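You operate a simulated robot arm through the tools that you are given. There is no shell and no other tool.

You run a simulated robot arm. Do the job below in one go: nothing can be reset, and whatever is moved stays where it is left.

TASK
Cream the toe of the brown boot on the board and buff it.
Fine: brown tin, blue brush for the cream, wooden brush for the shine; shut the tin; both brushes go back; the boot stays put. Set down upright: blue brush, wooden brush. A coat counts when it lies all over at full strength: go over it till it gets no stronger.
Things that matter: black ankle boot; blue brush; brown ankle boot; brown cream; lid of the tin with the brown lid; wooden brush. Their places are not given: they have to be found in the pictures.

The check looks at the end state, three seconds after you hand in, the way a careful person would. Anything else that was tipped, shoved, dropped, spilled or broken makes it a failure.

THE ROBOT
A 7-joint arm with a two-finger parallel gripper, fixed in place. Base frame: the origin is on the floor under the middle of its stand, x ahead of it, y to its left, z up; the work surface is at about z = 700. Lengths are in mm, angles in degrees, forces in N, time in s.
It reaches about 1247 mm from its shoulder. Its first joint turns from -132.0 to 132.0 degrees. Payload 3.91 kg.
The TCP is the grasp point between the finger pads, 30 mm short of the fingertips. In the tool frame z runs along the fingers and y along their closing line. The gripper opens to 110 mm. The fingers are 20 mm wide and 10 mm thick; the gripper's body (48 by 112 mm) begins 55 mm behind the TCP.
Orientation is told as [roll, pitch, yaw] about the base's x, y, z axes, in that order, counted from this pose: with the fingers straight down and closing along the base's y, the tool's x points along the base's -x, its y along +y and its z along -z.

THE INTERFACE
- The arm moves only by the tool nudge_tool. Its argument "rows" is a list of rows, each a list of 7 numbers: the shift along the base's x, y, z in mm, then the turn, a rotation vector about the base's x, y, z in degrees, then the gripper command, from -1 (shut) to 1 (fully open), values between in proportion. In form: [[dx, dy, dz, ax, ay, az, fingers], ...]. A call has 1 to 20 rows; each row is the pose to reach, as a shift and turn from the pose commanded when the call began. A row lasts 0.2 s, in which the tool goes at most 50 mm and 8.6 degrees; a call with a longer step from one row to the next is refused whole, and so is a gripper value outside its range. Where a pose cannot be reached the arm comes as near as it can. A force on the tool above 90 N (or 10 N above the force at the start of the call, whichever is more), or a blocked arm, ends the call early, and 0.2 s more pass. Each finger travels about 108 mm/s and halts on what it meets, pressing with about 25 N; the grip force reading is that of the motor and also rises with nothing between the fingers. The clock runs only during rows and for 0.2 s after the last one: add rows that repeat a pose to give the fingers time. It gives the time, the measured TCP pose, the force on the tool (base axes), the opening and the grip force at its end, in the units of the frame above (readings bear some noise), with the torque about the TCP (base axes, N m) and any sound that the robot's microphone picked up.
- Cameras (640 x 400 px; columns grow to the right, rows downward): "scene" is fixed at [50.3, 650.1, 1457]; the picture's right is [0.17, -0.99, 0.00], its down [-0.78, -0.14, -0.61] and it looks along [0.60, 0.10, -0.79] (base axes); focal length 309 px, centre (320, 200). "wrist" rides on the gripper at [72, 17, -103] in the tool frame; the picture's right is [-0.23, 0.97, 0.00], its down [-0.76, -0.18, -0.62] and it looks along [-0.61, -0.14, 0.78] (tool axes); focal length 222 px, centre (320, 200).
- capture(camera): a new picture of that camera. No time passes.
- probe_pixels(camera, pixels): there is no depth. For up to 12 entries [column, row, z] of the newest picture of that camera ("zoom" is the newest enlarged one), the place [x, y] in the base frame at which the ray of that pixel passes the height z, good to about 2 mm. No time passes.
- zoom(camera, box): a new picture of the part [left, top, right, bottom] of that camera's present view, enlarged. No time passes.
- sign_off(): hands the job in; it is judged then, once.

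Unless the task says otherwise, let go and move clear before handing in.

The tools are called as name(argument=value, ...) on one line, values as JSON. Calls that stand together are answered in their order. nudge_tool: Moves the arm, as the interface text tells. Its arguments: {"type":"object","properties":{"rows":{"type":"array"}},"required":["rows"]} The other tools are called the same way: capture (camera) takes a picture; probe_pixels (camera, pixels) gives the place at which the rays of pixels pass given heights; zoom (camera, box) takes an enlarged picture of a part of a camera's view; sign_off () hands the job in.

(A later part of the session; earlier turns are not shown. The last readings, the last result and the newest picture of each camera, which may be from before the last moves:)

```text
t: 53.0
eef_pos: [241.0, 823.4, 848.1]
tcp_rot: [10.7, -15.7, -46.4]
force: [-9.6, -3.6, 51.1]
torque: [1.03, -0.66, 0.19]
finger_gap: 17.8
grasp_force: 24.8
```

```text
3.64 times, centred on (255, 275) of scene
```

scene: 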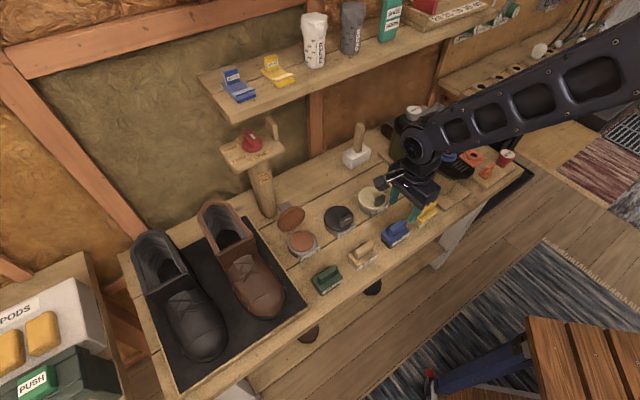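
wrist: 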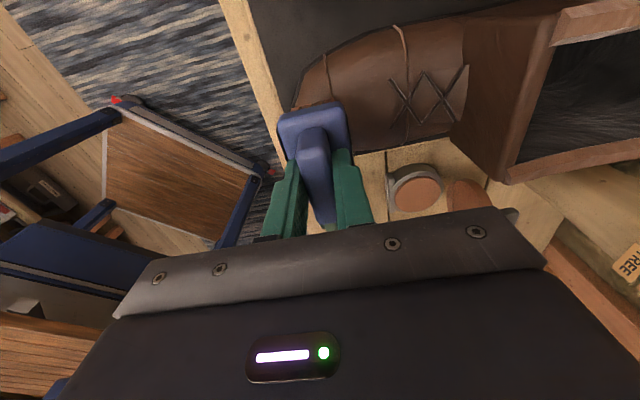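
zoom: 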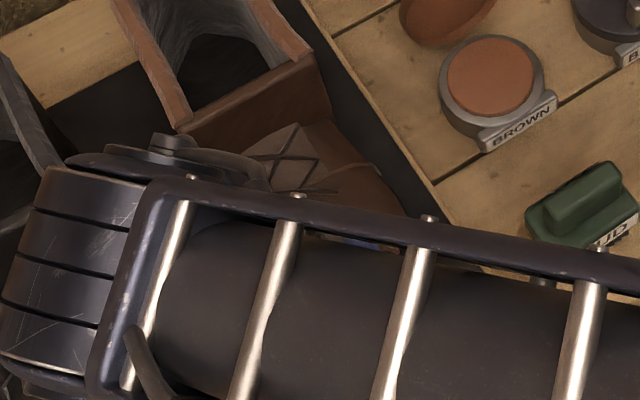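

Force is 51 N here, so the toe is flatter than my model; I raise ~4 mm and roll across to the other side with lighter pressure.

nudge_tool(rows=[[0, 0, 4, 0, 0, 0, -1], [-5, 5.5, 2.5, -2.8, -2.8, -0.35, -1], [-10.3, 11.3, 0.5, -5.66, -5.6, -0.7, -1], [-5, 5.5, 2.5, -2.8, -2.8, -0.35, -1], [0, 0, 4, 0, 0, 0, -1], [10.8, -11, 6.3, 5.65, 5.67, 0.7, -1], [21.9, -22.5, 6.5, 11.3, 11.33, 1.4, -1], [33.4, -33.6, 6.3, 16.97, 17, 2.1, -1]])

zoom(camera="wrist", box=[220, 40, 420, 205])

capture(camera="scene")

```text
t: 54.8
eef_pos: [276.7, 789.4, 849.3]
tcp_rot: [10.2, 8.2, -44.2]
force: [-8.5, -7.3, 37.4]
torque: [-0.06, -0.81, -0.18]
finger_gap: 17.8
grasp_force: 24.8
```

```text
2.42 times, centred on (320, 122) of wrist
```

zoom: 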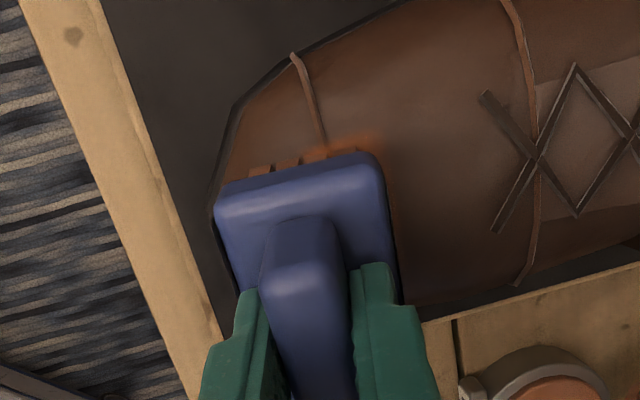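

```text
taken
```

scene: 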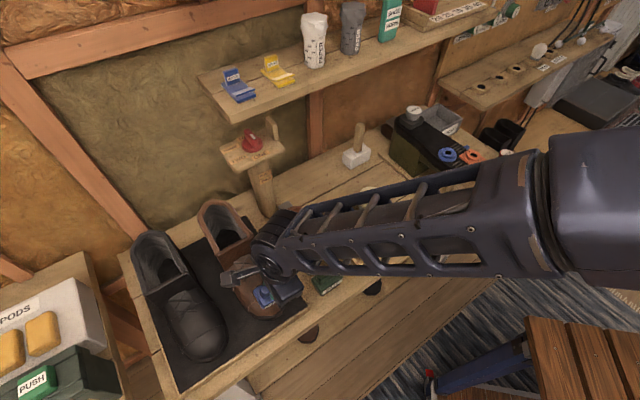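

I see an orange smear just behind the seam at zoom (350,145), so the brush is a bit too far back. I lift off and move aside to inspect the toe from the scene camera.

nudge_tool(rows=[[0, 0, 18, -6, 0.7, 0, -1], [0, 0, 45, -12.73, 1.41, 0, -1], [40, 0, 50, -12.73, 1.41, 0, -1], [85, -5, 50, -12.73, 1.41, 0, -1], [130, -10, 50, -12.73, 1.41, 0, -1], [170, -14, 50, -12.73, 1.41, 0, -1]])

zoom(camera="scene", box=[205, 230, 305, 330])

capture(camera="wrist")

```text
t: 56.2
eef_pos: [445.1, 775.4, 900.4]
tcp_rot: [0.0, 0.2, -44.9]
force: [-0.7, 0.6, -0.1]
torque: [0.0, -0.07, 0.0]
finger_gap: 17.5
grasp_force: 24.2
```

```text
4.00 times, centred on (255, 280) of scene
```

zoom: 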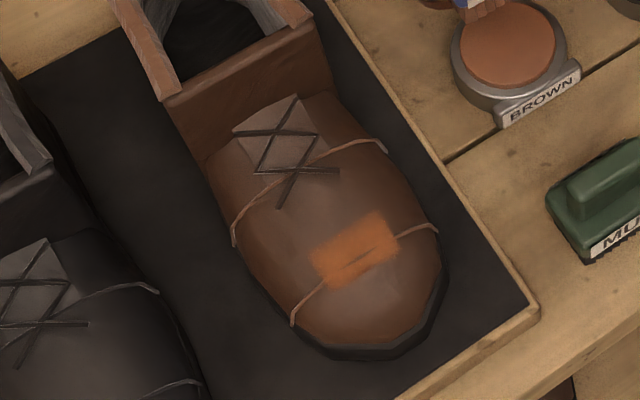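

```text
taken
```

wrist: 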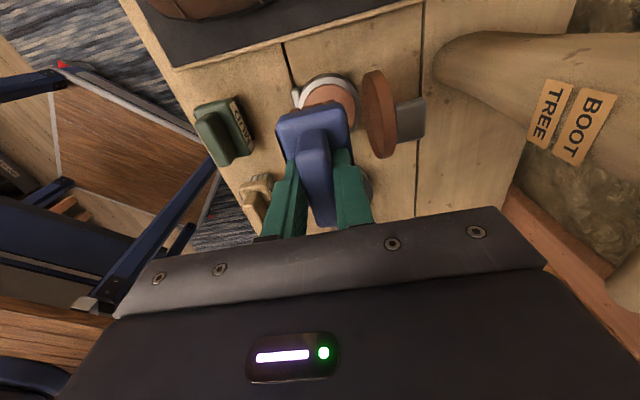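

The only deposit is a rectangle centred right at/behind the seam—the dome's top—so the toe cap falls away steeply (sole tip only ~36 mm ahead of the seam). I need to lean the brush about 45° from the front. First, re-dip.

nudge_tool(rows=[[11.9, -2.3, 0, 0, 0, 0, -1], [11.9, -2.3, -40, 0, 0, 0, -1], [11.9, -2.3, -78, 0, 0, 0, -1], [11.9, -2.3, -88, 0, 0, 0, -1], [11.9, -2.3, -94, 0, 0, 0, -1], [13, -1.2, -94, 0, 0, 0, -1], [11, -3.2, -94, 0, 0, 0, -1], [11.9, -2.3, -94, 0, 0, 0, -1], [11.9, -2.3, -80, 0, 0, 0, -1], [11.9, -2.3, -40, 0, 0, 0, -1], [11.9, -2.3, -10, 0, 0, 0, -1]])

zoom(camera="scene", box=[265, 180, 345, 260])

```text
t: 58.6
eef_pos: [457.7, 769.9, 887.5]
tcp_rot: [0.1, 0.1, -44.9]
force: [-0.8, -0.6, -1.9]
torque: [-0.05, 0.03, 0.02]
finger_gap: 17.9
grasp_force: 24.7
```

```text
5.00 times, centred on (305, 220) of scene
```

zoom: 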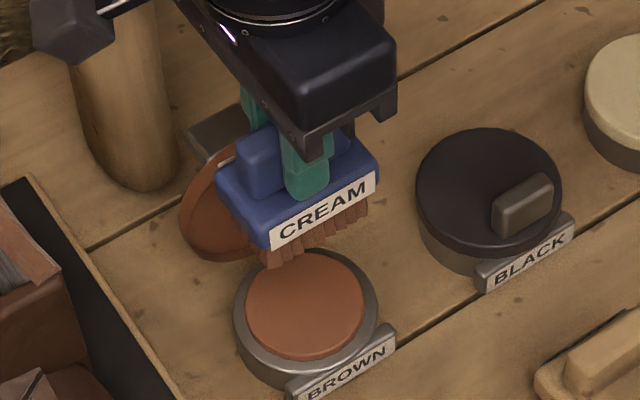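

Loaded again. I move to a point in front of the toe and lean the tool 45° so the bristles face the toe cap.

nudge_tool(rows=[[-40, -4, 0, 0, 0, 0, -1], [-81, -8, 0, 0, 0, 0, -1], [-122, -12, 0, 0, 0, 0, -1], [-163, -16, -3, 0, 0, 0, -1], [-204, -20, -6, 0, 0, 0, -1], [-242.5, -24.3, -11, 0, 0, 0, -1], [-242.5, -24.3, -11, 5.3, -5.3, 0, -1], [-242.5, -24.3, -11, 10.6, -10.6, 0, -1], [-242.5, -24.3, -11, 15.9, -15.9, 0, -1], [-242.5, -24.3, -11, 21.2, -21.2, 0, -1], [-242.5, -24.3, -11, 26.5, -26.5, 0, -1], [-242.5, -24.3, -11, 31.8, -31.8, 0, -1], [-242.5, -24.3, -11, 31.8, -31.8, 0, -1]])

capture(camera="wrist")

capture(camera="scene")

zoom(camera="wrist", box=[200, 20, 440, 205])

```text
t: 61.4
eef_pos: [216.2, 746.8, 878.1]
tcp_rot: [45.1, 0.1, -45.0]
force: [0.2, 0.3, -1.4]
torque: [-0.03, 0.03, -0.04]
finger_gap: 17.4
grasp_force: 25.2
```

```text
taken
```

wrist: 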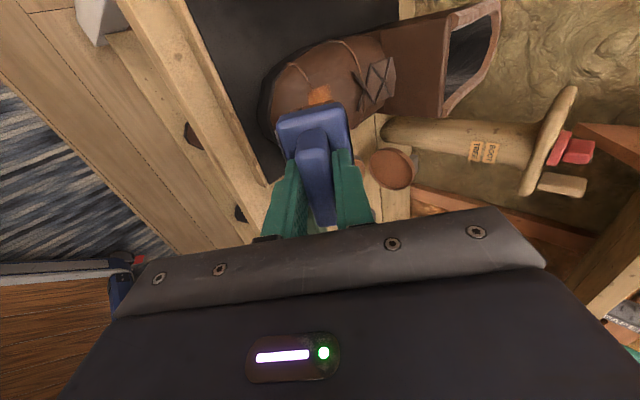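

```text
taken
```

scene: 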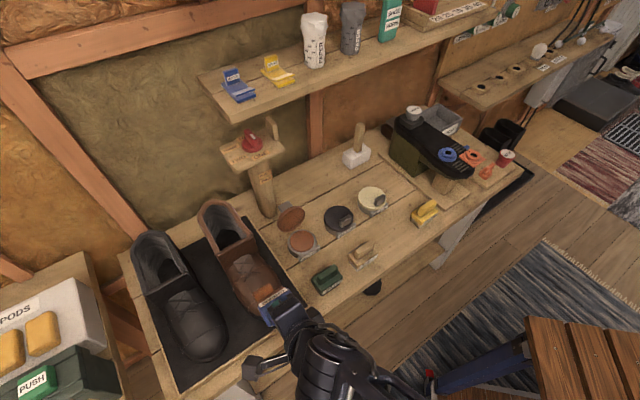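

```text
2.16 times, centred on (320, 112) of wrist
```

zoom: 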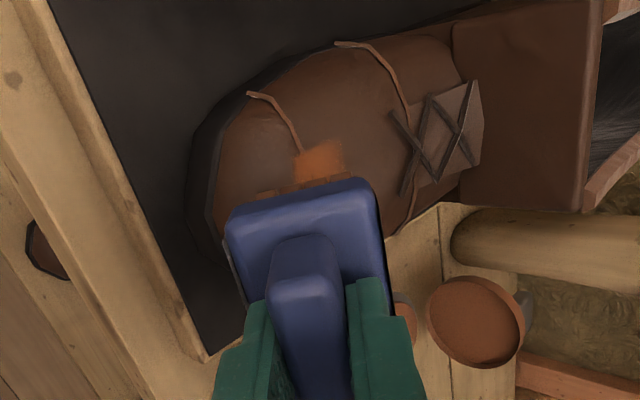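

From this leaning viewpoint the toe cap is visible left of the seam at zoom (215–295,150–230); the brush axis currently aims at the seam. I shift ~22 mm front-down along the tangent and approach.

nudge_tool(rows=[[2, 2, -20, 0, 0, 0, -1], [7.1, 7.1, -41.4, 0, 0, 0, -1], [10.6, 10.6, -46.4, 0, 0, 0, -1], [13.6, 13.6, -50.6, 0, 0, 0, -1], [14.6, 14.6, -52, 0, 0, 0, -1]])

zoom(camera="wrist", box=[200, 20, 440, 205])

zoom(camera="scene", box=[215, 250, 325, 350])

```text
t: 62.6
eef_pos: [229.4, 760.9, 829.0]
tcp_rot: [45.2, 0.2, -44.9]
force: [-20.0, -27.7, 42.4]
torque: [-0.71, 0.39, -0.14]
finger_gap: 17.9
grasp_force: 25.2
```

```text
2.16 times, centred on (320, 112) of wrist
```

zoom: 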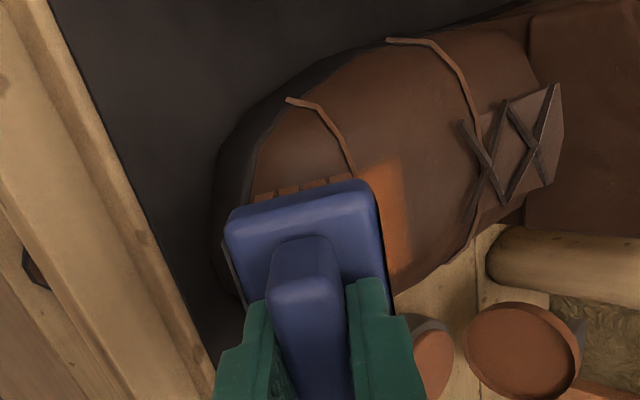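

```text
4.00 times, centred on (270, 300) of scene
```

zoom: 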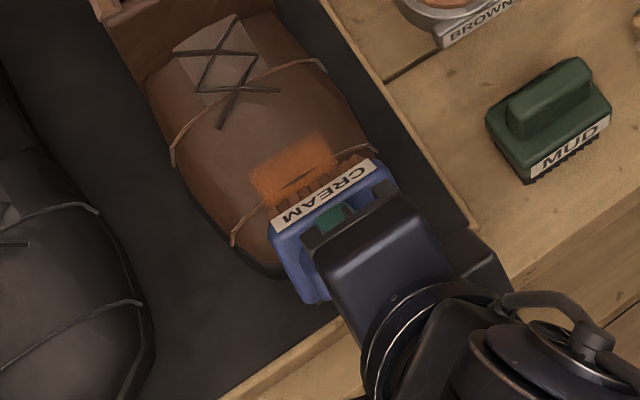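

Contact force is ~54 N, too strong. I back off ~4.5 mm along the brush axis and make gentle strokes along the row direction.

nudge_tool(rows=[[-2.2, -2.2, 3.2, 0, 0, 0, -1], [2.8, -7.2, 3.2, 0, 0, 0, -1], [6.3, -10.7, 3.2, 0, 0, 0, -1], [2.8, -7.2, 3.2, 0, 0, 0, -1], [-2.2, -2.2, 3.2, 0, 0, 0, -1], [-7.2, 2.8, 3.2, 0, 0, 0, -1], [-10.7, 6.3, 3.2, 0, 0, 0, -1], [-7.2, 2.8, 3.2, 0, 0, 0, -1], [-2.2, -2.2, 3.2, 0, 0, 0, -1]])

zoom(camera="wrist", box=[200, 20, 440, 205])

```text
t: 64.6
eef_pos: [228.0, 761.6, 830.5]
tcp_rot: [45.0, 0.2, -45.0]
force: [-0.2, 0.0, -2.0]
torque: [-0.01, 0.04, -0.03]
finger_gap: 17.8
grasp_force: 24.8
```

```text
2.16 times, centred on (320, 112) of wrist
```

zoom: 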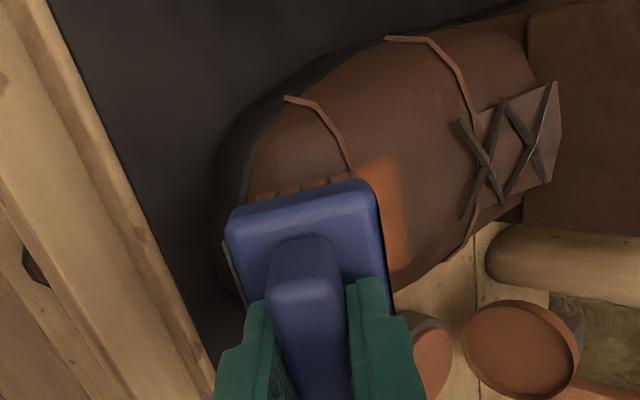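

The force is zero now, so I've left contact. Let me retract ~45 mm along the axis to look at the deposit so far.

nudge_tool(rows=[[-10, -10, 14, 0, 0, 0, -1], [-22, -22, 31, 0, 0, 0, -1], [-10, -50, 45, 0, 0, 0, -1], [10, -85, 55, 0, 0, 0, -1], [40, -115, 55, 0, 0, 0, -1]])

zoom(camera="scene", box=[205, 250, 305, 330])

capture(camera="wrist")

capture(camera="scene")

```text
t: 65.8
eef_pos: [265.0, 646.8, 885.2]
tcp_rot: [45.0, 0.1, -44.7]
force: [-0.9, 0.3, -1.7]
torque: [-0.02, -0.01, -0.05]
finger_gap: 17.5
grasp_force: 25.6
```

```text
5.00 times, centred on (255, 290) of scene
```

zoom: 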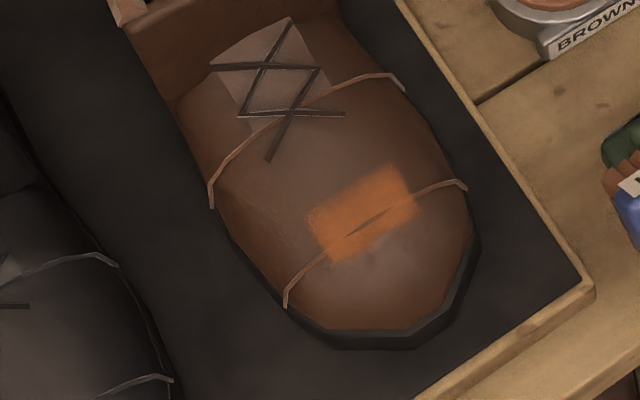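

```text
taken
```

wrist: 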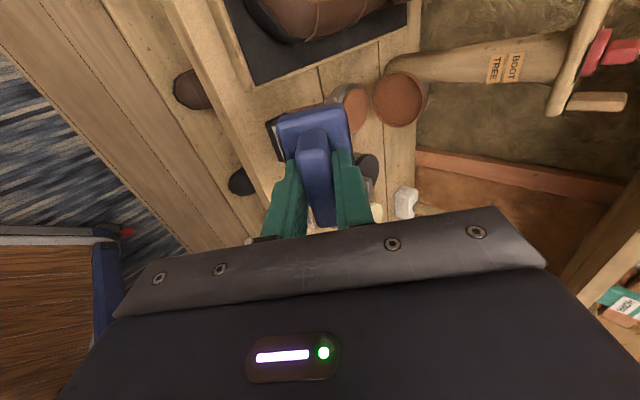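

```text
taken
```

scene: 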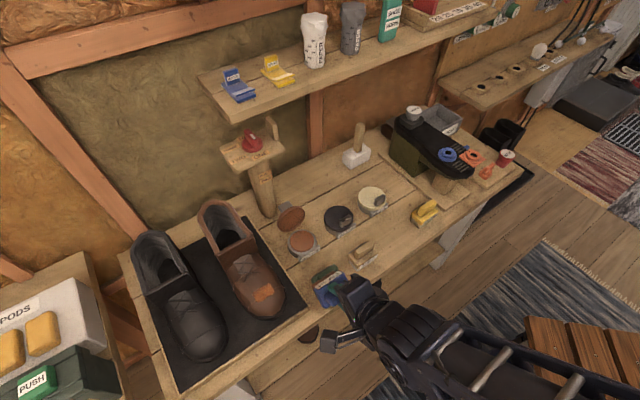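

The patch hasn't grown after the leaning press, which is surprising. Let me zoom in closely on the patch and toe to understand what area takes cream.

zoom(camera="scene", box=[243, 275, 293, 320])

zoom(camera="scene", box=[310, 255, 360, 300])

zoom(camera="scene", box=[280, 225, 330, 265])

```text
8.89 times, centred on (268, 298) of scene
```

zoom: 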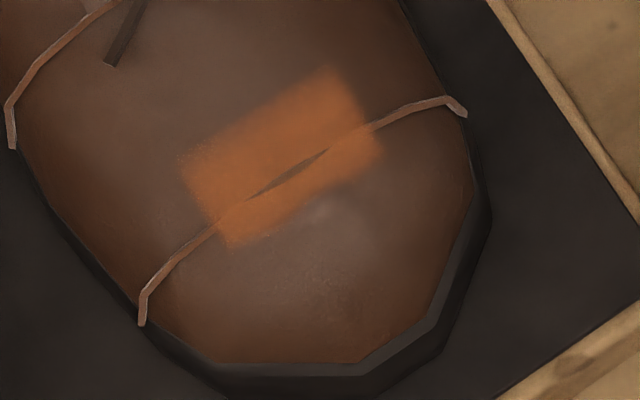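

```text
8.89 times, centred on (335, 278) of scene
```

zoom: 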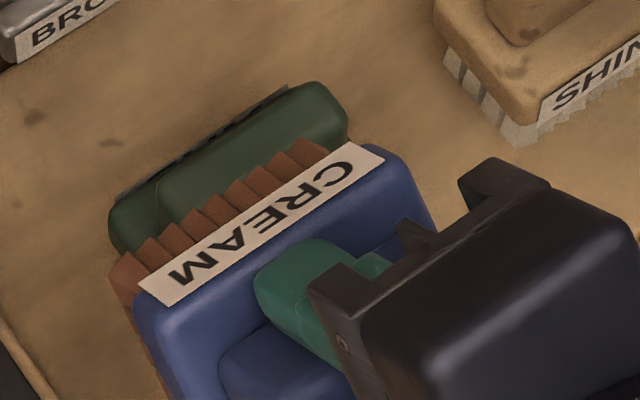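

```text
10.00 times, centred on (305, 245) of scene
```

zoom: 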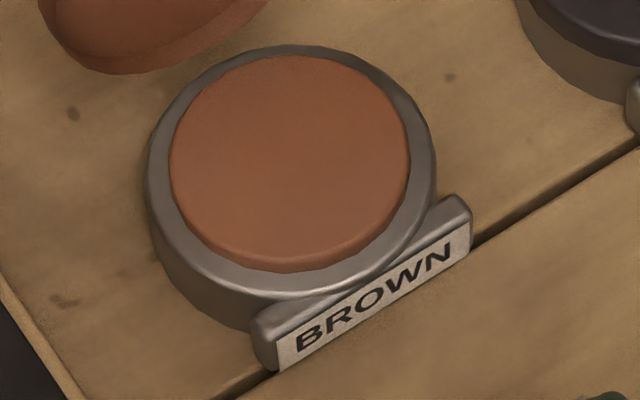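

The patch is a ~44×30 mm rectangle straddling the seam, like a fixed coat area; its left edge looks fainter. I straighten up and position the wrist camera nearly overhead to locate it precisely.

nudge_tool(rows=[[0, 0, 17, -5.3, 5.3, 0, -1], [10, 28, 22, -10.6, 10.6, 0, -1], [20, 57, 22, -15.9, 15.9, 0, -1], [30, 85, 22, -21.2, 21.2, 0, -1], [40, 113, 20, -26.5, 26.5, 0, -1], [49.4, 141, 17, -31.8, 31.8, 0, -1], [49.4, 141, 17, -31.8, 31.8, 0, -1]])

capture(camera="wrist")

zoom(camera="wrist", box=[220, 0, 420, 125])

```text
t: 67.4
eef_pos: [317.6, 785.6, 901.7]
tcp_rot: [0.0, 0.1, -45.0]
force: [0.7, 0.3, -0.9]
torque: [-0.02, -0.03, 0.0]
finger_gap: 17.6
grasp_force: 24.7
```

```text
taken
```

wrist: 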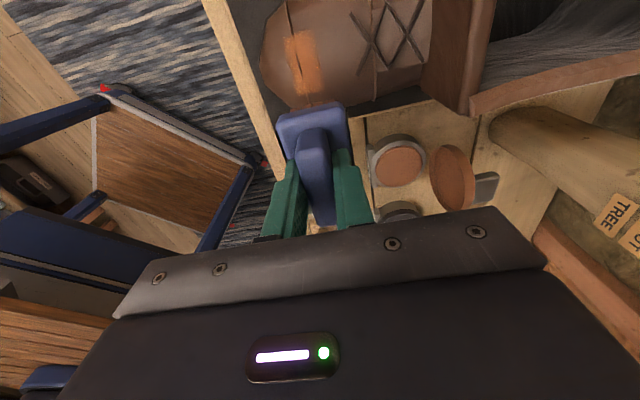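

```text
3.20 times, centred on (320, 62) of wrist
```

zoom: 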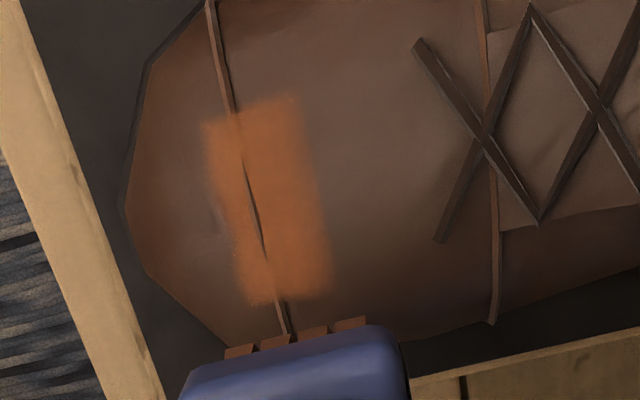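

From overhead the patch lies from slightly ahead of the seam to behind it. I'll probe its corners, the seam and toe outline in base coordinates.

probe_pixels(camera="wrist", pixels=[[283.4, 38.6, 770], [313.1, 29.8, 772], [323.1, 90.1, 772], [298.1, 94.8, 770], [304.4, 62.9, 774], [285.5, 0, 745], [310, 105, 750], [259, 64, 720], [266, 85, 720], [296, 64, 774], [266, 20, 720]])

probe_pixels(camera="scene", pixels=[[263.6, 293.2, 770], [263.6, 293.2, 776], [252.3, 293.5, 770], [269.1, 283.2, 772], [275.1, 292.4, 770], [257.9, 303.4, 768], [271, 316.5, 715], [284.5, 305, 715]])

```text
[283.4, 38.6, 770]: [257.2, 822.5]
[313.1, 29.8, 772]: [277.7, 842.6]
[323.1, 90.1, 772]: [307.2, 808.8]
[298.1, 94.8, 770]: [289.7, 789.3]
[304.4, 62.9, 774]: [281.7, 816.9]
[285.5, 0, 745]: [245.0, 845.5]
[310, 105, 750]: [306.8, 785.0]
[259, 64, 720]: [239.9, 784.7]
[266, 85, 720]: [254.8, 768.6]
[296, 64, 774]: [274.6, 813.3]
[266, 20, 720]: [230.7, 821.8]
```

```text
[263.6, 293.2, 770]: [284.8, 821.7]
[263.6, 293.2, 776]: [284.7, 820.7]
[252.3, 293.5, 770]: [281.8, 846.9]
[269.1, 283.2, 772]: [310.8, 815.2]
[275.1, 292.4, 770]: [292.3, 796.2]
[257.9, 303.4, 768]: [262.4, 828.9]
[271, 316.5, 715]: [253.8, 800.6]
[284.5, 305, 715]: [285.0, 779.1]
```

The patch is centred at (283,816), spanning ±14 mm along the boot and ±23 mm across — all inside the brush's footprint if I centre it. I'll press there gently, and compare the patch before/after.

nudge_tool(rows=[[-18, 14, 0, 0, 0, 0, -1], [-36, 28, 0, 0, 0, 0, -1], [-36, 28, -25, 0, 0, 0, -1], [-36, 28, -38, 0, 0, 0, -1], [-36, 28, -42, 0, 0, 0, -1]])

nudge_tool(rows=[[0, 0, -1.5, 0, 0, 0, -1], [0, 0, -3, 0, 0, 0, -1], [0, 0, -4.5, 0, 0, 0, -1]])

```text
t: 68.6
eef_pos: [280.7, 814.6, 859.5]
tcp_rot: [0.0, 0.1, -45.0]
force: [1.0, 0.0, -0.5]
torque: [0.03, 0.0, -0.01]
finger_gap: 17.5
grasp_force: 25.0
```

```text
t: 69.4
eef_pos: [281.1, 814.8, 856.9]
tcp_rot: [0.1, 0.2, -45.0]
force: [-5.1, -5.5, 12.6]
torque: [-0.18, 0.24, 0.0]
finger_gap: 17.6
grasp_force: 25.0
```

Light contact (12.6 N). I now stroke back and forth across the patch at this pressure.

nudge_tool(rows=[[3, -3, 0, 0, 0, 0, -1], [6, -6, 0, 0, 0, 0, -1], [3, -3, 0, 0, 0, 0, -1], [0, 0, 0, 0, 0, 0, -1], [-3, 3, 0, 0, 0, 0, -1], [-6, 6, 0, 0, 0, 0, -1], [-3, 3, 0, 0, 0, 0, -1], [0, 0, 0, 0, 0, 0, -1], [-3, -3, -1, 0, 0, 0, -1], [-6, -6, -2, 0, 0, 0, -1], [-3, -9, -2, 0, 0, 0, -1], [-6, -6, -2, 0, 0, 0, -1], [-9, -3, -2, 0, 0, 0, -1], [-6, -6, -2, 0, 0, 0, -1], [0, 0, 0, 0, 0, 0, -1]])

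nudge_tool(rows=[[0, 0, 10, 0, 0, 0, -1], [10, -10, 40, 0, 0, 0, -1], [36, -28, 46.5, 0, 0, 0, -1]])

zoom(camera="wrist", box=[220, 0, 420, 125])

```text
t: 72.6
eef_pos: [282.0, 814.2, 856.0]
tcp_rot: [-0.1, 0.1, -45.0]
force: [-0.9, -0.9, 0.1]
torque: [-0.05, 0.02, 0.0]
finger_gap: 17.5
grasp_force: 25.0
```

```text
t: 73.4
eef_pos: [315.3, 789.2, 903.2]
tcp_rot: [0.0, 0.2, -44.9]
force: [-0.4, 0.8, -1.6]
torque: [-0.03, 0.03, -0.01]
finger_gap: 17.8
grasp_force: 24.9
```

```text
3.20 times, centred on (320, 62) of wrist
```

zoom: 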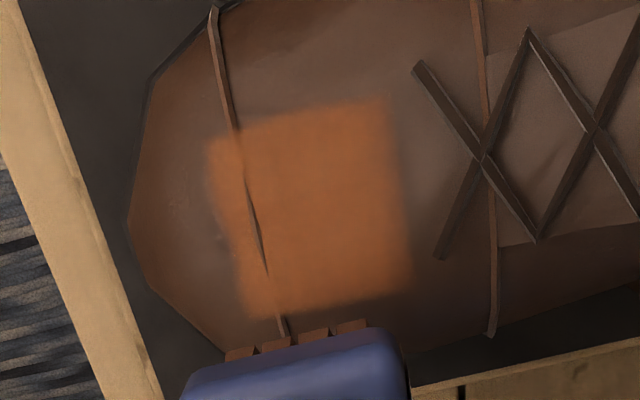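

The painted area grew backward (toward the laces), not forward, so the paint lands ~18 mm behind the tool axis when the brush is flat. I'll probe the new corners to quantify this.

capture(camera="wrist")

probe_pixels(camera="wrist", pixels=[[284.7, 44, 770], [340.3, 29.8, 778], [348.7, 86, 778], [297, 98.6, 770], [304.4, 62.9, 774], [322, 64, 776]])

zoom(camera="scene", box=[225, 250, 305, 330])

capture(camera="scene")

```text
taken
```

wrist: 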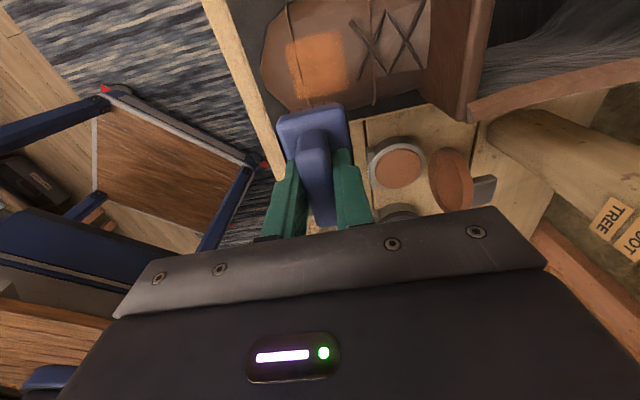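

```text
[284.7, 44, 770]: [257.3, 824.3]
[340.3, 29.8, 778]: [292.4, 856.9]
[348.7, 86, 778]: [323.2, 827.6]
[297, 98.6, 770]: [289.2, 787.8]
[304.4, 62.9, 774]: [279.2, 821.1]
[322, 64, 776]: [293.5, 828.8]
```

```text
5.00 times, centred on (265, 290) of scene
```

zoom: 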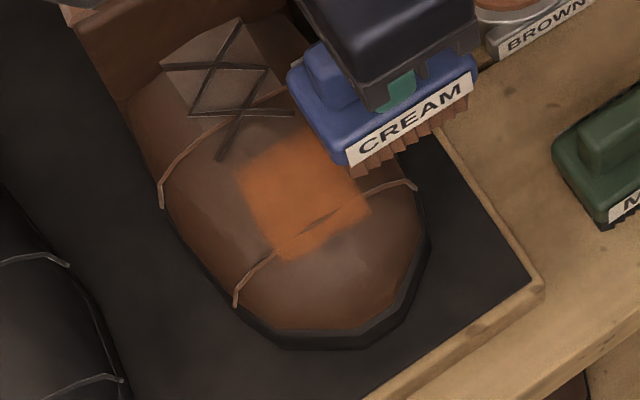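

```text
taken
```

scene: 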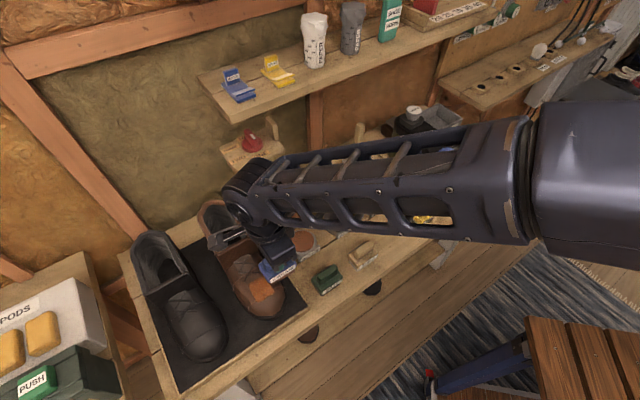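

Paint seems to be laid only while the bristles slide in contact, and so far contact was at the pad's back edge. The cap slopes about 25°, so I'll lean 25° forward centred on the cap (f≈25 mm ahead of the seam mid) and stroke along the row.

nudge_tool(rows=[[-42, -10, 0, 0, 0, 0, -1], [-83, -20, 0, 0, 0, 0, -1], [-83, -20, -10, 5.9, -5.9, 0, -1], [-83, -20, -20, 11.8, -11.8, 0, -1], [-83, -20, -30, 17.7, -17.7, 0, -1], [-83.1, -19.7, -46, 17.7, -17.7, 0, -1]])

nudge_tool(rows=[[1.5, 1.5, -4.5, 0, 0, 0, -1], [3, 3, -9, 0, 0, 0, -1], [3.9, 3.9, -11.8, 0, 0, 0, -1]])

zoom(camera="wrist", box=[200, 20, 440, 205])

zoom(camera="scene", box=[215, 250, 325, 350])

```text
t: 74.8
eef_pos: [234.2, 767.0, 856.0]
tcp_rot: [25.2, 0.1, -45.0]
force: [-1.0, -1.1, -0.9]
torque: [0.01, 0.04, 0.05]
finger_gap: 17.6
grasp_force: 25.3
```

```text
t: 75.6
eef_pos: [237.3, 769.6, 844.6]
tcp_rot: [25.2, 0.1, -45.0]
force: [0.0, -1.1, -1.9]
torque: [-0.02, 0.0, -0.02]
finger_gap: 17.6
grasp_force: 25.1
```

```text
2.16 times, centred on (320, 112) of wrist
```

zoom: 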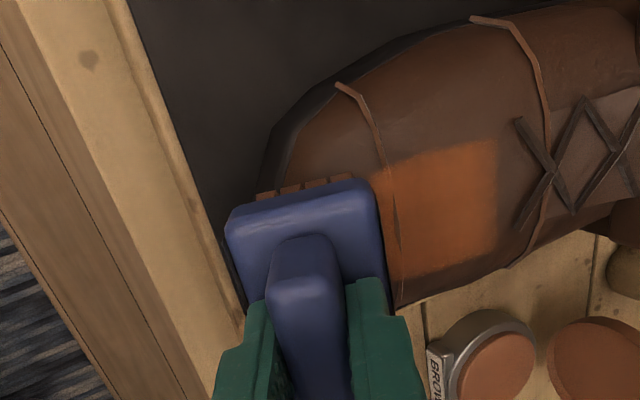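

```text
4.00 times, centred on (270, 300) of scene
```

zoom: 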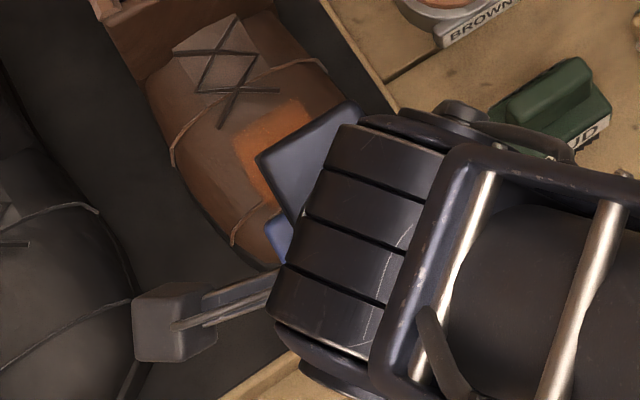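

No contact yet. I advance in 2 mm steps along the brush axis.

nudge_tool(rows=[[0.6, 0.6, -1.8, 0, 0, 0, -1], [1.2, 1.2, -3.6, 0, 0, 0, -1], [1.5, 1.5, -4.5, 0, 0, 0, -1]])

```text
t: 76.4
eef_pos: [239.5, 772.4, 839.9]
tcp_rot: [25.1, 0.1, -45.1]
force: [-0.2, 0.2, -1.0]
torque: [-0.03, 0.04, 0.02]
finger_gap: 17.8
grasp_force: 25.1
```

nudge_tool(rows=[[0.3, 0.3, -1, 0, 0, 0, -1], [0.6, 0.6, -1.9, 0, 0, 0, -1], [0.9, 0.9, -2.8, 0, 0, 0, -1]])

```text
t: 77.2
eef_pos: [240.1, 773.1, 837.2]
tcp_rot: [25.1, 0.1, -45.0]
force: [0.5, 0.0, -2.3]
torque: [0.0, 0.04, 0.01]
finger_gap: 17.6
grasp_force: 25.2
```

nudge_tool(rows=[[0.3, 0.3, -1, 0, 0, 0, -1], [0.6, 0.6, -1.9, 0, 0, 0, -1], [0.9, 0.9, -2.8, 0, 0, 0, -1], [1.2, 1.2, -3.7, 0, 0, 0, -1]])

zoom(camera="wrist", box=[200, 20, 440, 205])

```text
t: 78.2
eef_pos: [240.3, 773.7, 834.0]
tcp_rot: [25.0, 0.1, -44.9]
force: [-4.1, -6.5, 9.7]
torque: [-0.4, 0.22, -0.01]
finger_gap: 17.7
grasp_force: 24.8
```

```text
2.16 times, centred on (320, 112) of wrist
```

zoom: 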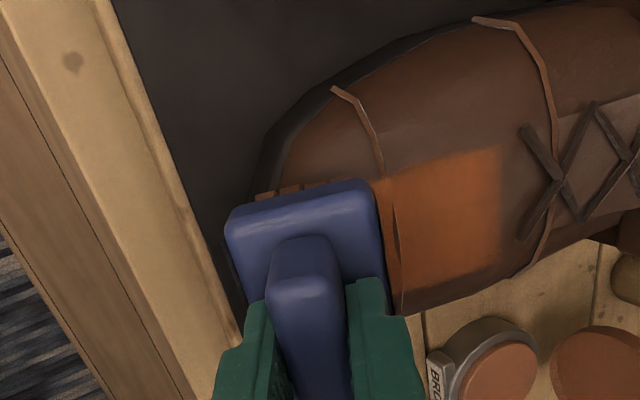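

Contact now (12 N) at the pad's front-lower edge per the torque. I press 1 mm more and stroke along the row ±10 mm.

nudge_tool(rows=[[0.3, 0.3, -0.9, 0, 0, 0, -1], [3.3, -2.7, -0.9, 0, 0, 0, -1], [6.3, -5.7, -1.4, 0, 0, 0, -1], [3.3, -2.7, -0.9, 0, 0, 0, -1], [0.3, 0.3, -0.9, 0, 0, 0, -1], [-2.7, 3.3, -0.9, 0, 0, 0, -1], [-5.7, 6.3, -1.4, 0, 0, 0, -1], [-2.7, 3.3, -0.9, 0, 0, 0, -1], [0.3, 0.3, -0.9, 0, 0, 0, -1]])

nudge_tool(rows=[[-3, -3, 9, 0, 0, 0, -1], [-10, -20, 40, 0, 0, 0, -1], [15, -50, 55, 0, 0, 0, -1], [45, -80, 55, 0, 0, 0, -1], [75, -110, 55, 0, 0, 0, -1]])

zoom(camera="scene", box=[225, 250, 305, 330])

```text
t: 80.2
eef_pos: [239.2, 775.0, 832.7]
tcp_rot: [25.2, 0.1, -44.7]
force: [-10.8, 0.1, 12.7]
torque: [0.26, 0.7, 0.16]
finger_gap: 17.7
grasp_force: 24.8
```

```text
t: 81.4
eef_pos: [315.1, 667.7, 888.7]
tcp_rot: [25.1, 0.2, -44.9]
force: [-0.1, 0.4, -1.8]
torque: [-0.01, 0.0, -0.05]
finger_gap: 17.4
grasp_force: 26.1
```

```text
5.00 times, centred on (265, 290) of scene
```

zoom: 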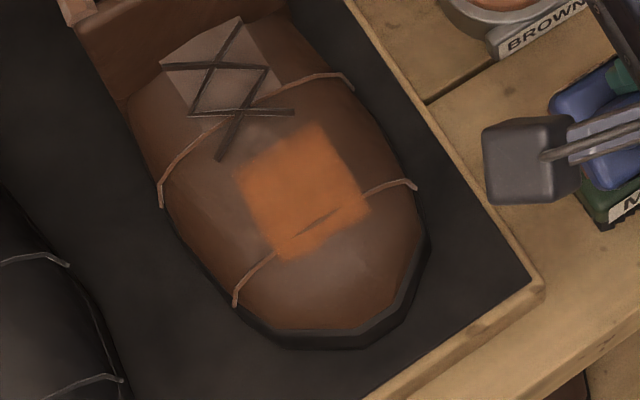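

Strokes on the cap's front left no mark, while the painted rectangle keeps constant side and front borders—so the coat area looks like a fixed patch (front edge f≈+14, sides ±24) whose back limit is not yet known. I'll re-dip and then go over the whole patch, extending further back to find its limit.

nudge_tool(rows=[[20, 15, 5, -5.9, 5.9, 0, -1], [50, 38, 5, -11.8, 11.8, 0, -1], [85, 65, 5, -17.7, 17.7, 0, -1], [115, 90, 5, -17.7, 17.7, 0, -1], [138.8, 105.6, 5, -17.7, 17.7, 0, -1], [138.8, 105.6, -35, -17.7, 17.7, 0, -1], [138.8, 105.6, -65, -17.7, 17.7, 0, -1], [138.8, 105.6, -74, -17.7, 17.7, 0, -1], [138.8, 105.6, -79, -17.7, 17.7, 0, -1], [139.9, 106.7, -79, -17.7, 17.7, 0, -1], [137.7, 104.5, -79, -17.7, 17.7, 0, -1], [138.8, 105.6, -79, -17.7, 17.7, 0, -1], [138.8, 105.6, -60, -17.7, 17.7, 0, -1], [138.8, 105.6, -20, -17.7, 17.7, 0, -1], [138.8, 105.6, 5, -17.7, 17.7, 0, -1]])

zoom(camera="scene", box=[225, 250, 305, 330])

zoom(camera="scene", box=[265, 180, 345, 260])

```text
t: 84.6
eef_pos: [456.3, 769.1, 891.3]
tcp_rot: [-0.1, 0.1, -45.0]
force: [0.1, -0.3, -2.6]
torque: [-0.01, -0.01, 0.03]
finger_gap: 17.6
grasp_force: 24.7
```

```text
5.00 times, centred on (265, 290) of scene
```

zoom: 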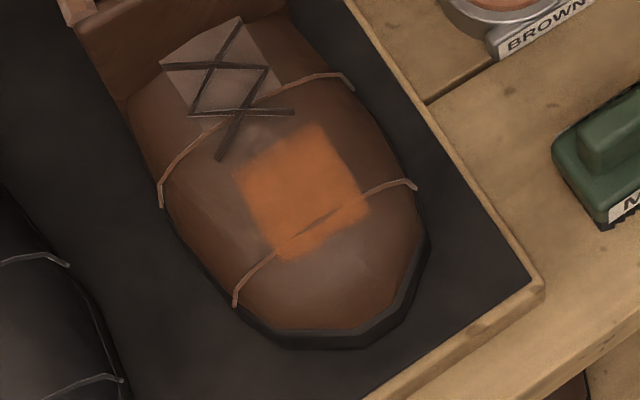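

```text
5.00 times, centred on (305, 220) of scene
```

zoom: 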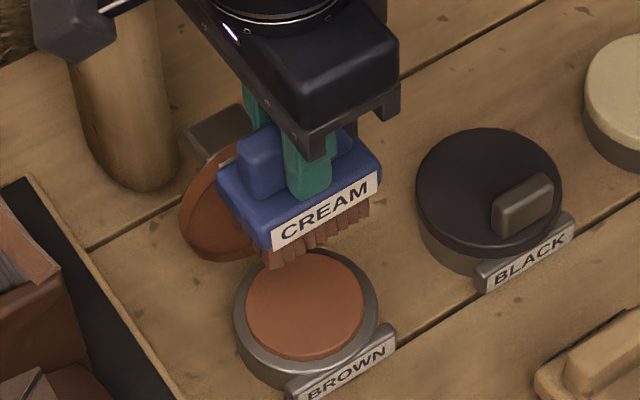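

Now I'll lean 14° so the pad lies tangent to the patch, centred at its middle (f≈-10), and stroke over it fully.

nudge_tool(rows=[[-40, 8, 0, 0, 0, 0, -1], [-80, 16, 0, 0, 0, 0, -1], [-120, 24, 0, 0, 0, 0, -1], [-155, 30, 0, 5, -5, 0, -1], [-183.2, 35, 0, 9.9, -9.9, 0, -1], [-183.2, 35, -15, 9.9, -9.9, 0, -1], [-183.2, 35, -24, 9.9, -9.9, 0, -1]])

nudge_tool(rows=[[0.7, 0.7, -3.9, 0, 0, 0, -1], [1.4, 1.4, -7.8, 0, 0, 0, -1], [1.7, 1.7, -9.7, 0, 0, 0, -1]])

zoom(camera="wrist", box=[200, 20, 440, 205])

```text
t: 86.2
eef_pos: [271.2, 805.7, 870.4]
tcp_rot: [14.2, 0.0, -45.0]
force: [1.1, -0.3, -1.4]
torque: [-0.02, 0.01, 0.0]
finger_gap: 17.6
grasp_force: 25.1
```

```text
t: 87.0
eef_pos: [273.9, 806.9, 859.5]
tcp_rot: [14.0, 0.1, -44.9]
force: [-0.2, 0.5, -0.6]
torque: [-0.05, 0.02, 0.03]
finger_gap: 17.9
grasp_force: 25.2
```

```text
2.16 times, centred on (320, 112) of wrist
```

zoom: 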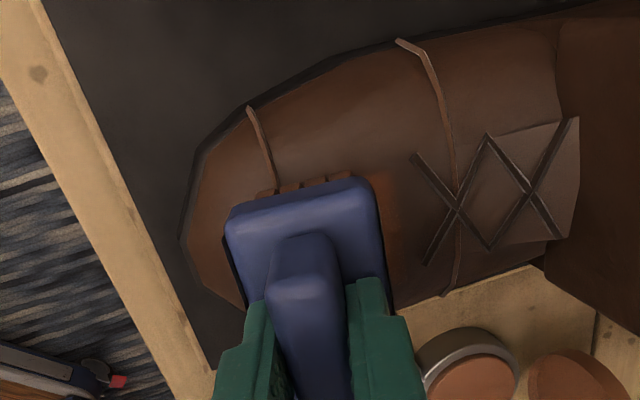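

nudge_tool(rows=[[0.2, 0.2, -1.2, 0, 0, 0, -1], [0.5, 0.5, -2.4, 0, 0, 0, -1], [0.7, 0.7, -3.6, 0, 0, 0, -1]])

```text
t: 87.8
eef_pos: [273.4, 807.7, 855.8]
tcp_rot: [14.0, 0.1, -44.9]
force: [0.2, 1.1, -1.0]
torque: [-0.01, 0.03, -0.04]
finger_gap: 17.7
grasp_force: 25.1
```

nudge_tool(rows=[[0.2, 0.2, -1, 0, 0, 0, -1], [0.4, 0.4, -2, 0, 0, 0, -1], [0.6, 0.6, -3, 0, 0, 0, -1]])

```text
t: 88.6
eef_pos: [275.8, 808.1, 853.5]
tcp_rot: [14.2, 0.1, -44.9]
force: [0.7, 1.3, -0.3]
torque: [-0.04, -0.02, 0.01]
finger_gap: 17.6
grasp_force: 25.5
```

nudge_tool(rows=[[0.2, 0.2, -1, 0, 0, 0, -1], [0.4, 0.4, -2, 0, 0, 0, -1], [0.4, 0.4, -2, 0, 0, 0, -1]])

```text
t: 89.4
eef_pos: [275.4, 808.7, 852.4]
tcp_rot: [14.1, 0.2, -45.0]
force: [-7.6, -10.7, 14.1]
torque: [-0.21, 0.16, -0.02]
finger_gap: 17.7
grasp_force: 24.7
```

Contact with the pad nearly tangent now (~20 N). I stroke along and across the patch.

nudge_tool(rows=[[3, -3, 0, 0, 0, 0, -1], [6, -6, 0, 0, 0, 0, -1], [9, -9, -0.5, 0, 0, 0, -1], [6, -6, 0, 0, 0, 0, -1], [3, -3, 0, 0, 0, 0, -1], [0, 0, 0, 0, 0, 0, -1], [-3, 3, 0, 0, 0, 0, -1], [-6, 6, 0, 0, 0, 0, -1], [-9, 9, -0.5, 0, 0, 0, -1], [-6, 6, 0, 0, 0, 0, -1], [-3, 3, 0, 0, 0, 0, -1], [0, 0, 0, 0, 0, 0, -1], [-3, -3, -1, 0, 0, 0, -1], [-6, -6, -2.2, 0, 0, 0, -1], [-9, -9, -3.6, 0, 0, 0, -1], [-6, -6, -2.2, 0, 0, 0, -1], [-3, -3, -1, 0, 0, 0, -1], [0, 0, 0, 0, 0, 0, -1]])

nudge_tool(rows=[[-3, -3, 10, 0, 0, 0, -1], [8, -14, 40, -5, 5, 0, -1], [43, -21, 52, -9.9, 9.9, 0, -1], [43, -21, 52, -9.9, 9.9, 0, -1]])

capture(camera="wrist")

zoom(camera="wrist", box=[220, 0, 420, 125])

```text
t: 93.2
eef_pos: [275.1, 808.4, 851.8]
tcp_rot: [14.1, 0.2, -44.9]
force: [-8.3, -6.2, 11.4]
torque: [-0.04, 0.33, 0.15]
finger_gap: 17.8
grasp_force: 25.1
```

```text
t: 94.2
eef_pos: [318.8, 788.0, 904.3]
tcp_rot: [0.0, 0.2, -45.1]
force: [-0.6, 0.1, -0.5]
torque: [0.02, 0.0, -0.02]
finger_gap: 17.5
grasp_force: 25.2
```

```text
taken
```

wrist: 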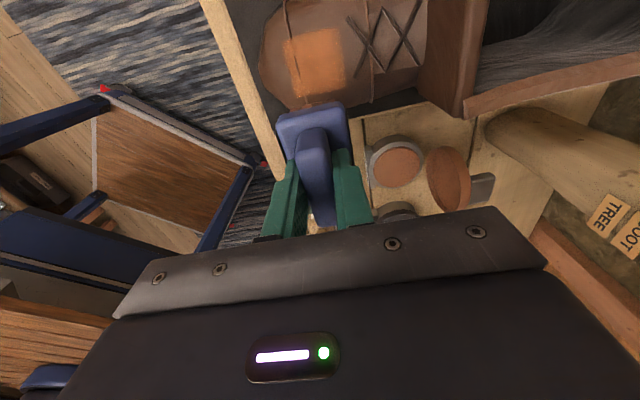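

```text
3.20 times, centred on (320, 62) of wrist
```

zoom: 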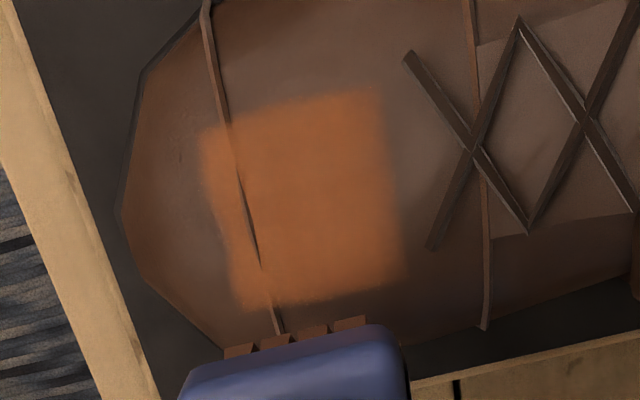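

The patch extents are unchanged after wide strokes, so it is a fixed ~50×48 mm toe area and it's now covered. To ensure full strength I'll re-dip and go over it again with rolled strokes.

nudge_tool(rows=[[40, -5, 0, 0, 0, 0, -1], [80, -10, 0, 0, 0, 0, -1], [120, -15, -5, 0, 0, 0, -1], [136.8, -17.4, -25, 0, 0, 0, -1], [136.8, -17.4, -65, 0, 0, 0, -1], [136.8, -17.4, -85, 0, 0, 0, -1], [136.8, -17.4, -93.7, 0, 0, 0, -1], [138, -16.2, -93.7, 0, 0, 0, -1], [135.6, -18.6, -93.7, 0, 0, 0, -1], [136.8, -17.4, -93.7, 0, 0, 0, -1], [136.8, -17.4, -70, 0, 0, 0, -1], [136.8, -17.4, -30, 0, 0, 0, -1], [136.8, -17.4, -10, 0, 0, 0, -1], [100, -10, -5, 0, 0, 0, -1], [60, 0, 0, 0, 0, 0, -1], [15, 10, 0, 0, 0, 0, -1], [-20, 17, 0, 5, -5, 0, -1], [-46.4, 17.6, -20, 9.9, -9.9, 0, -1], [-46.4, 17.6, -33.7, 9.9, -9.9, 0, -1]])

nudge_tool(rows=[[1.4, 1.4, -8, 0, 0, 0, -1], [2.4, 2.4, -14, 0, 0, 0, -1], [3, 3, -17, 0, 0, 0, -1], [3.2, 3.2, -18, 0, 0, 0, -1]])

```text
t: 98.2
eef_pos: [275.9, 804.1, 870.4]
tcp_rot: [14.2, 0.1, -45.0]
force: [0.9, -0.4, -1.6]
torque: [-0.02, 0.02, -0.04]
finger_gap: 17.7
grasp_force: 25.3
```

```text
t: 99.2
eef_pos: [276.9, 808.0, 851.5]
tcp_rot: [13.9, 0.1, -45.0]
force: [-3.5, -7.8, 9.1]
torque: [-0.11, -0.02, -0.1]
finger_gap: 17.6
grasp_force: 25.5
```

Good contact (~13 N). Now rolled strokes across the patch, two cycles.

nudge_tool(rows=[[9.3, -9.3, -0.8, 4.24, 4.24, 0, -1], [19.9, -19.9, -3.0, 8.49, 8.49, 0, -1], [19.9, -19.9, -3.0, 8.49, 8.49, 0, -1], [9.3, -9.3, -0.8, 4.24, 4.24, 0, -1], [0, 0, -0.3, 0, 0, 0, -1], [-9.3, 9.3, -0.8, -4.24, -4.24, 0, -1], [-19.9, 19.9, -3.0, -8.49, -8.49, 0, -1], [-19.9, 19.9, -3.0, -8.49, -8.49, 0, -1], [-9.3, 9.3, -0.8, -4.24, -4.24, 0, -1], [0, 0, -0.3, 0, 0, 0, -1], [9.3, -9.3, -0.8, 4.24, 4.24, 0, -1], [19.9, -19.9, -3.0, 8.49, 8.49, 0, -1], [9.3, -9.3, -0.8, 4.24, 4.24, 0, -1], [0, 0, -0.3, 0, 0, 0, -1], [-9.3, 9.3, -0.8, -4.24, -4.24, 0, -1], [-19.9, 19.9, -3.0, -8.49, -8.49, 0, -1], [-9.3, 9.3, -0.8, -4.24, -4.24, 0, -1], [0, 0, -0.3, 0, 0, 0, -1]])

zoom(camera="wrist", box=[200, 20, 440, 205])

```text
t: 103.0
eef_pos: [275.6, 807.7, 851.0]
tcp_rot: [13.9, 0.0, -45.0]
force: [-7.8, -9.6, 22.0]
torque: [0.14, -0.04, 0.01]
finger_gap: 18.0
grasp_force: 25.0
```

```text
2.16 times, centred on (320, 112) of wrist
```

zoom: 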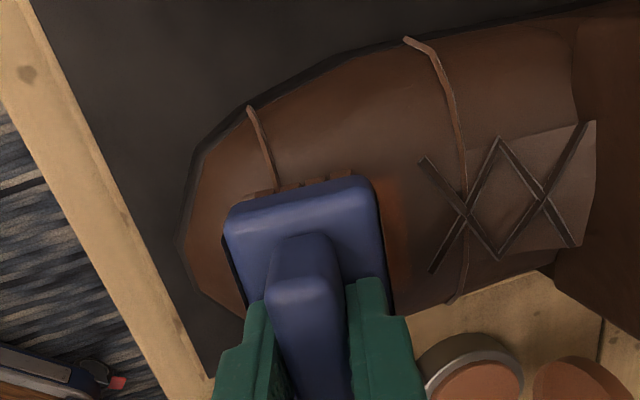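

I add strokes at the front and back ends of the patch as well, then lift to compare the look.

nudge_tool(rows=[[-4, -4, -1.5, 0, 0, 0, -1], [-8, -8, -3.8, 0, 0, 0, -1], [-3, -13, -3.8, 0, 0, 0, -1], [2, -18, -4.2, 0, 0, 0, -1], [-3, -13, -3.8, 0, 0, 0, -1], [-8, -8, -3.8, 0, 0, 0, -1], [-13, -3, -3.8, 0, 0, 0, -1], [-18, 2, -4.2, 0, 0, 0, -1], [-13, -3, -3.8, 0, 0, 0, -1], [-8, -8, -3.8, 0, 0, 0, -1], [-4, -4, -1.5, 0, 0, 0, -1], [0, 0, 0.3, 0, 0, 0, -1], [4, 4, 2, 0, 0, 0, -1], [7, 7, 3, 0, 0, 0, -1], [12, 2, 3, 0, 0, 0, -1], [7, 7, 3, 0, 0, 0, -1], [2, 12, 3, 0, 0, 0, -1], [7, 7, 3, 0, 0, 0, -1]])

nudge_tool(rows=[[4, 4, 14, 0, 0, 0, -1], [12, -8, 40, -5, 5, 0, -1], [43, -21, 52, -9.9, 9.9, 0, -1], [43, -21, 52, -9.9, 9.9, 0, -1]])

capture(camera="wrist")

zoom(camera="wrist", box=[220, 0, 420, 125])

```text
t: 106.8
eef_pos: [279.8, 817.0, 852.9]
tcp_rot: [14.1, 0.3, -44.8]
force: [-11.0, 4.0, 23.5]
torque: [0.91, -0.04, 0.42]
finger_gap: 17.6
grasp_force: 25.0
```

```text
t: 107.8
eef_pos: [323.0, 795.5, 903.7]
tcp_rot: [0.0, 0.1, -45.1]
force: [0.7, 0.5, -1.6]
torque: [0.0, -0.02, -0.01]
finger_gap: 17.6
grasp_force: 24.8
```

```text
taken
```

wrist: 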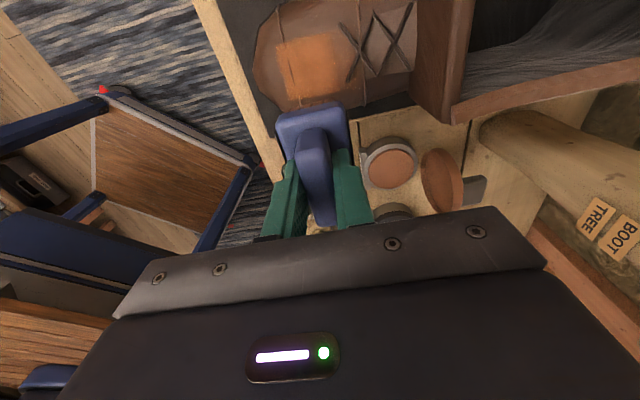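

```text
3.20 times, centred on (320, 62) of wrist
```

zoom: 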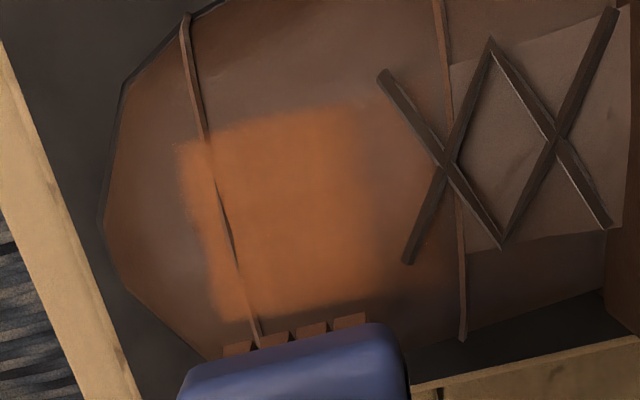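

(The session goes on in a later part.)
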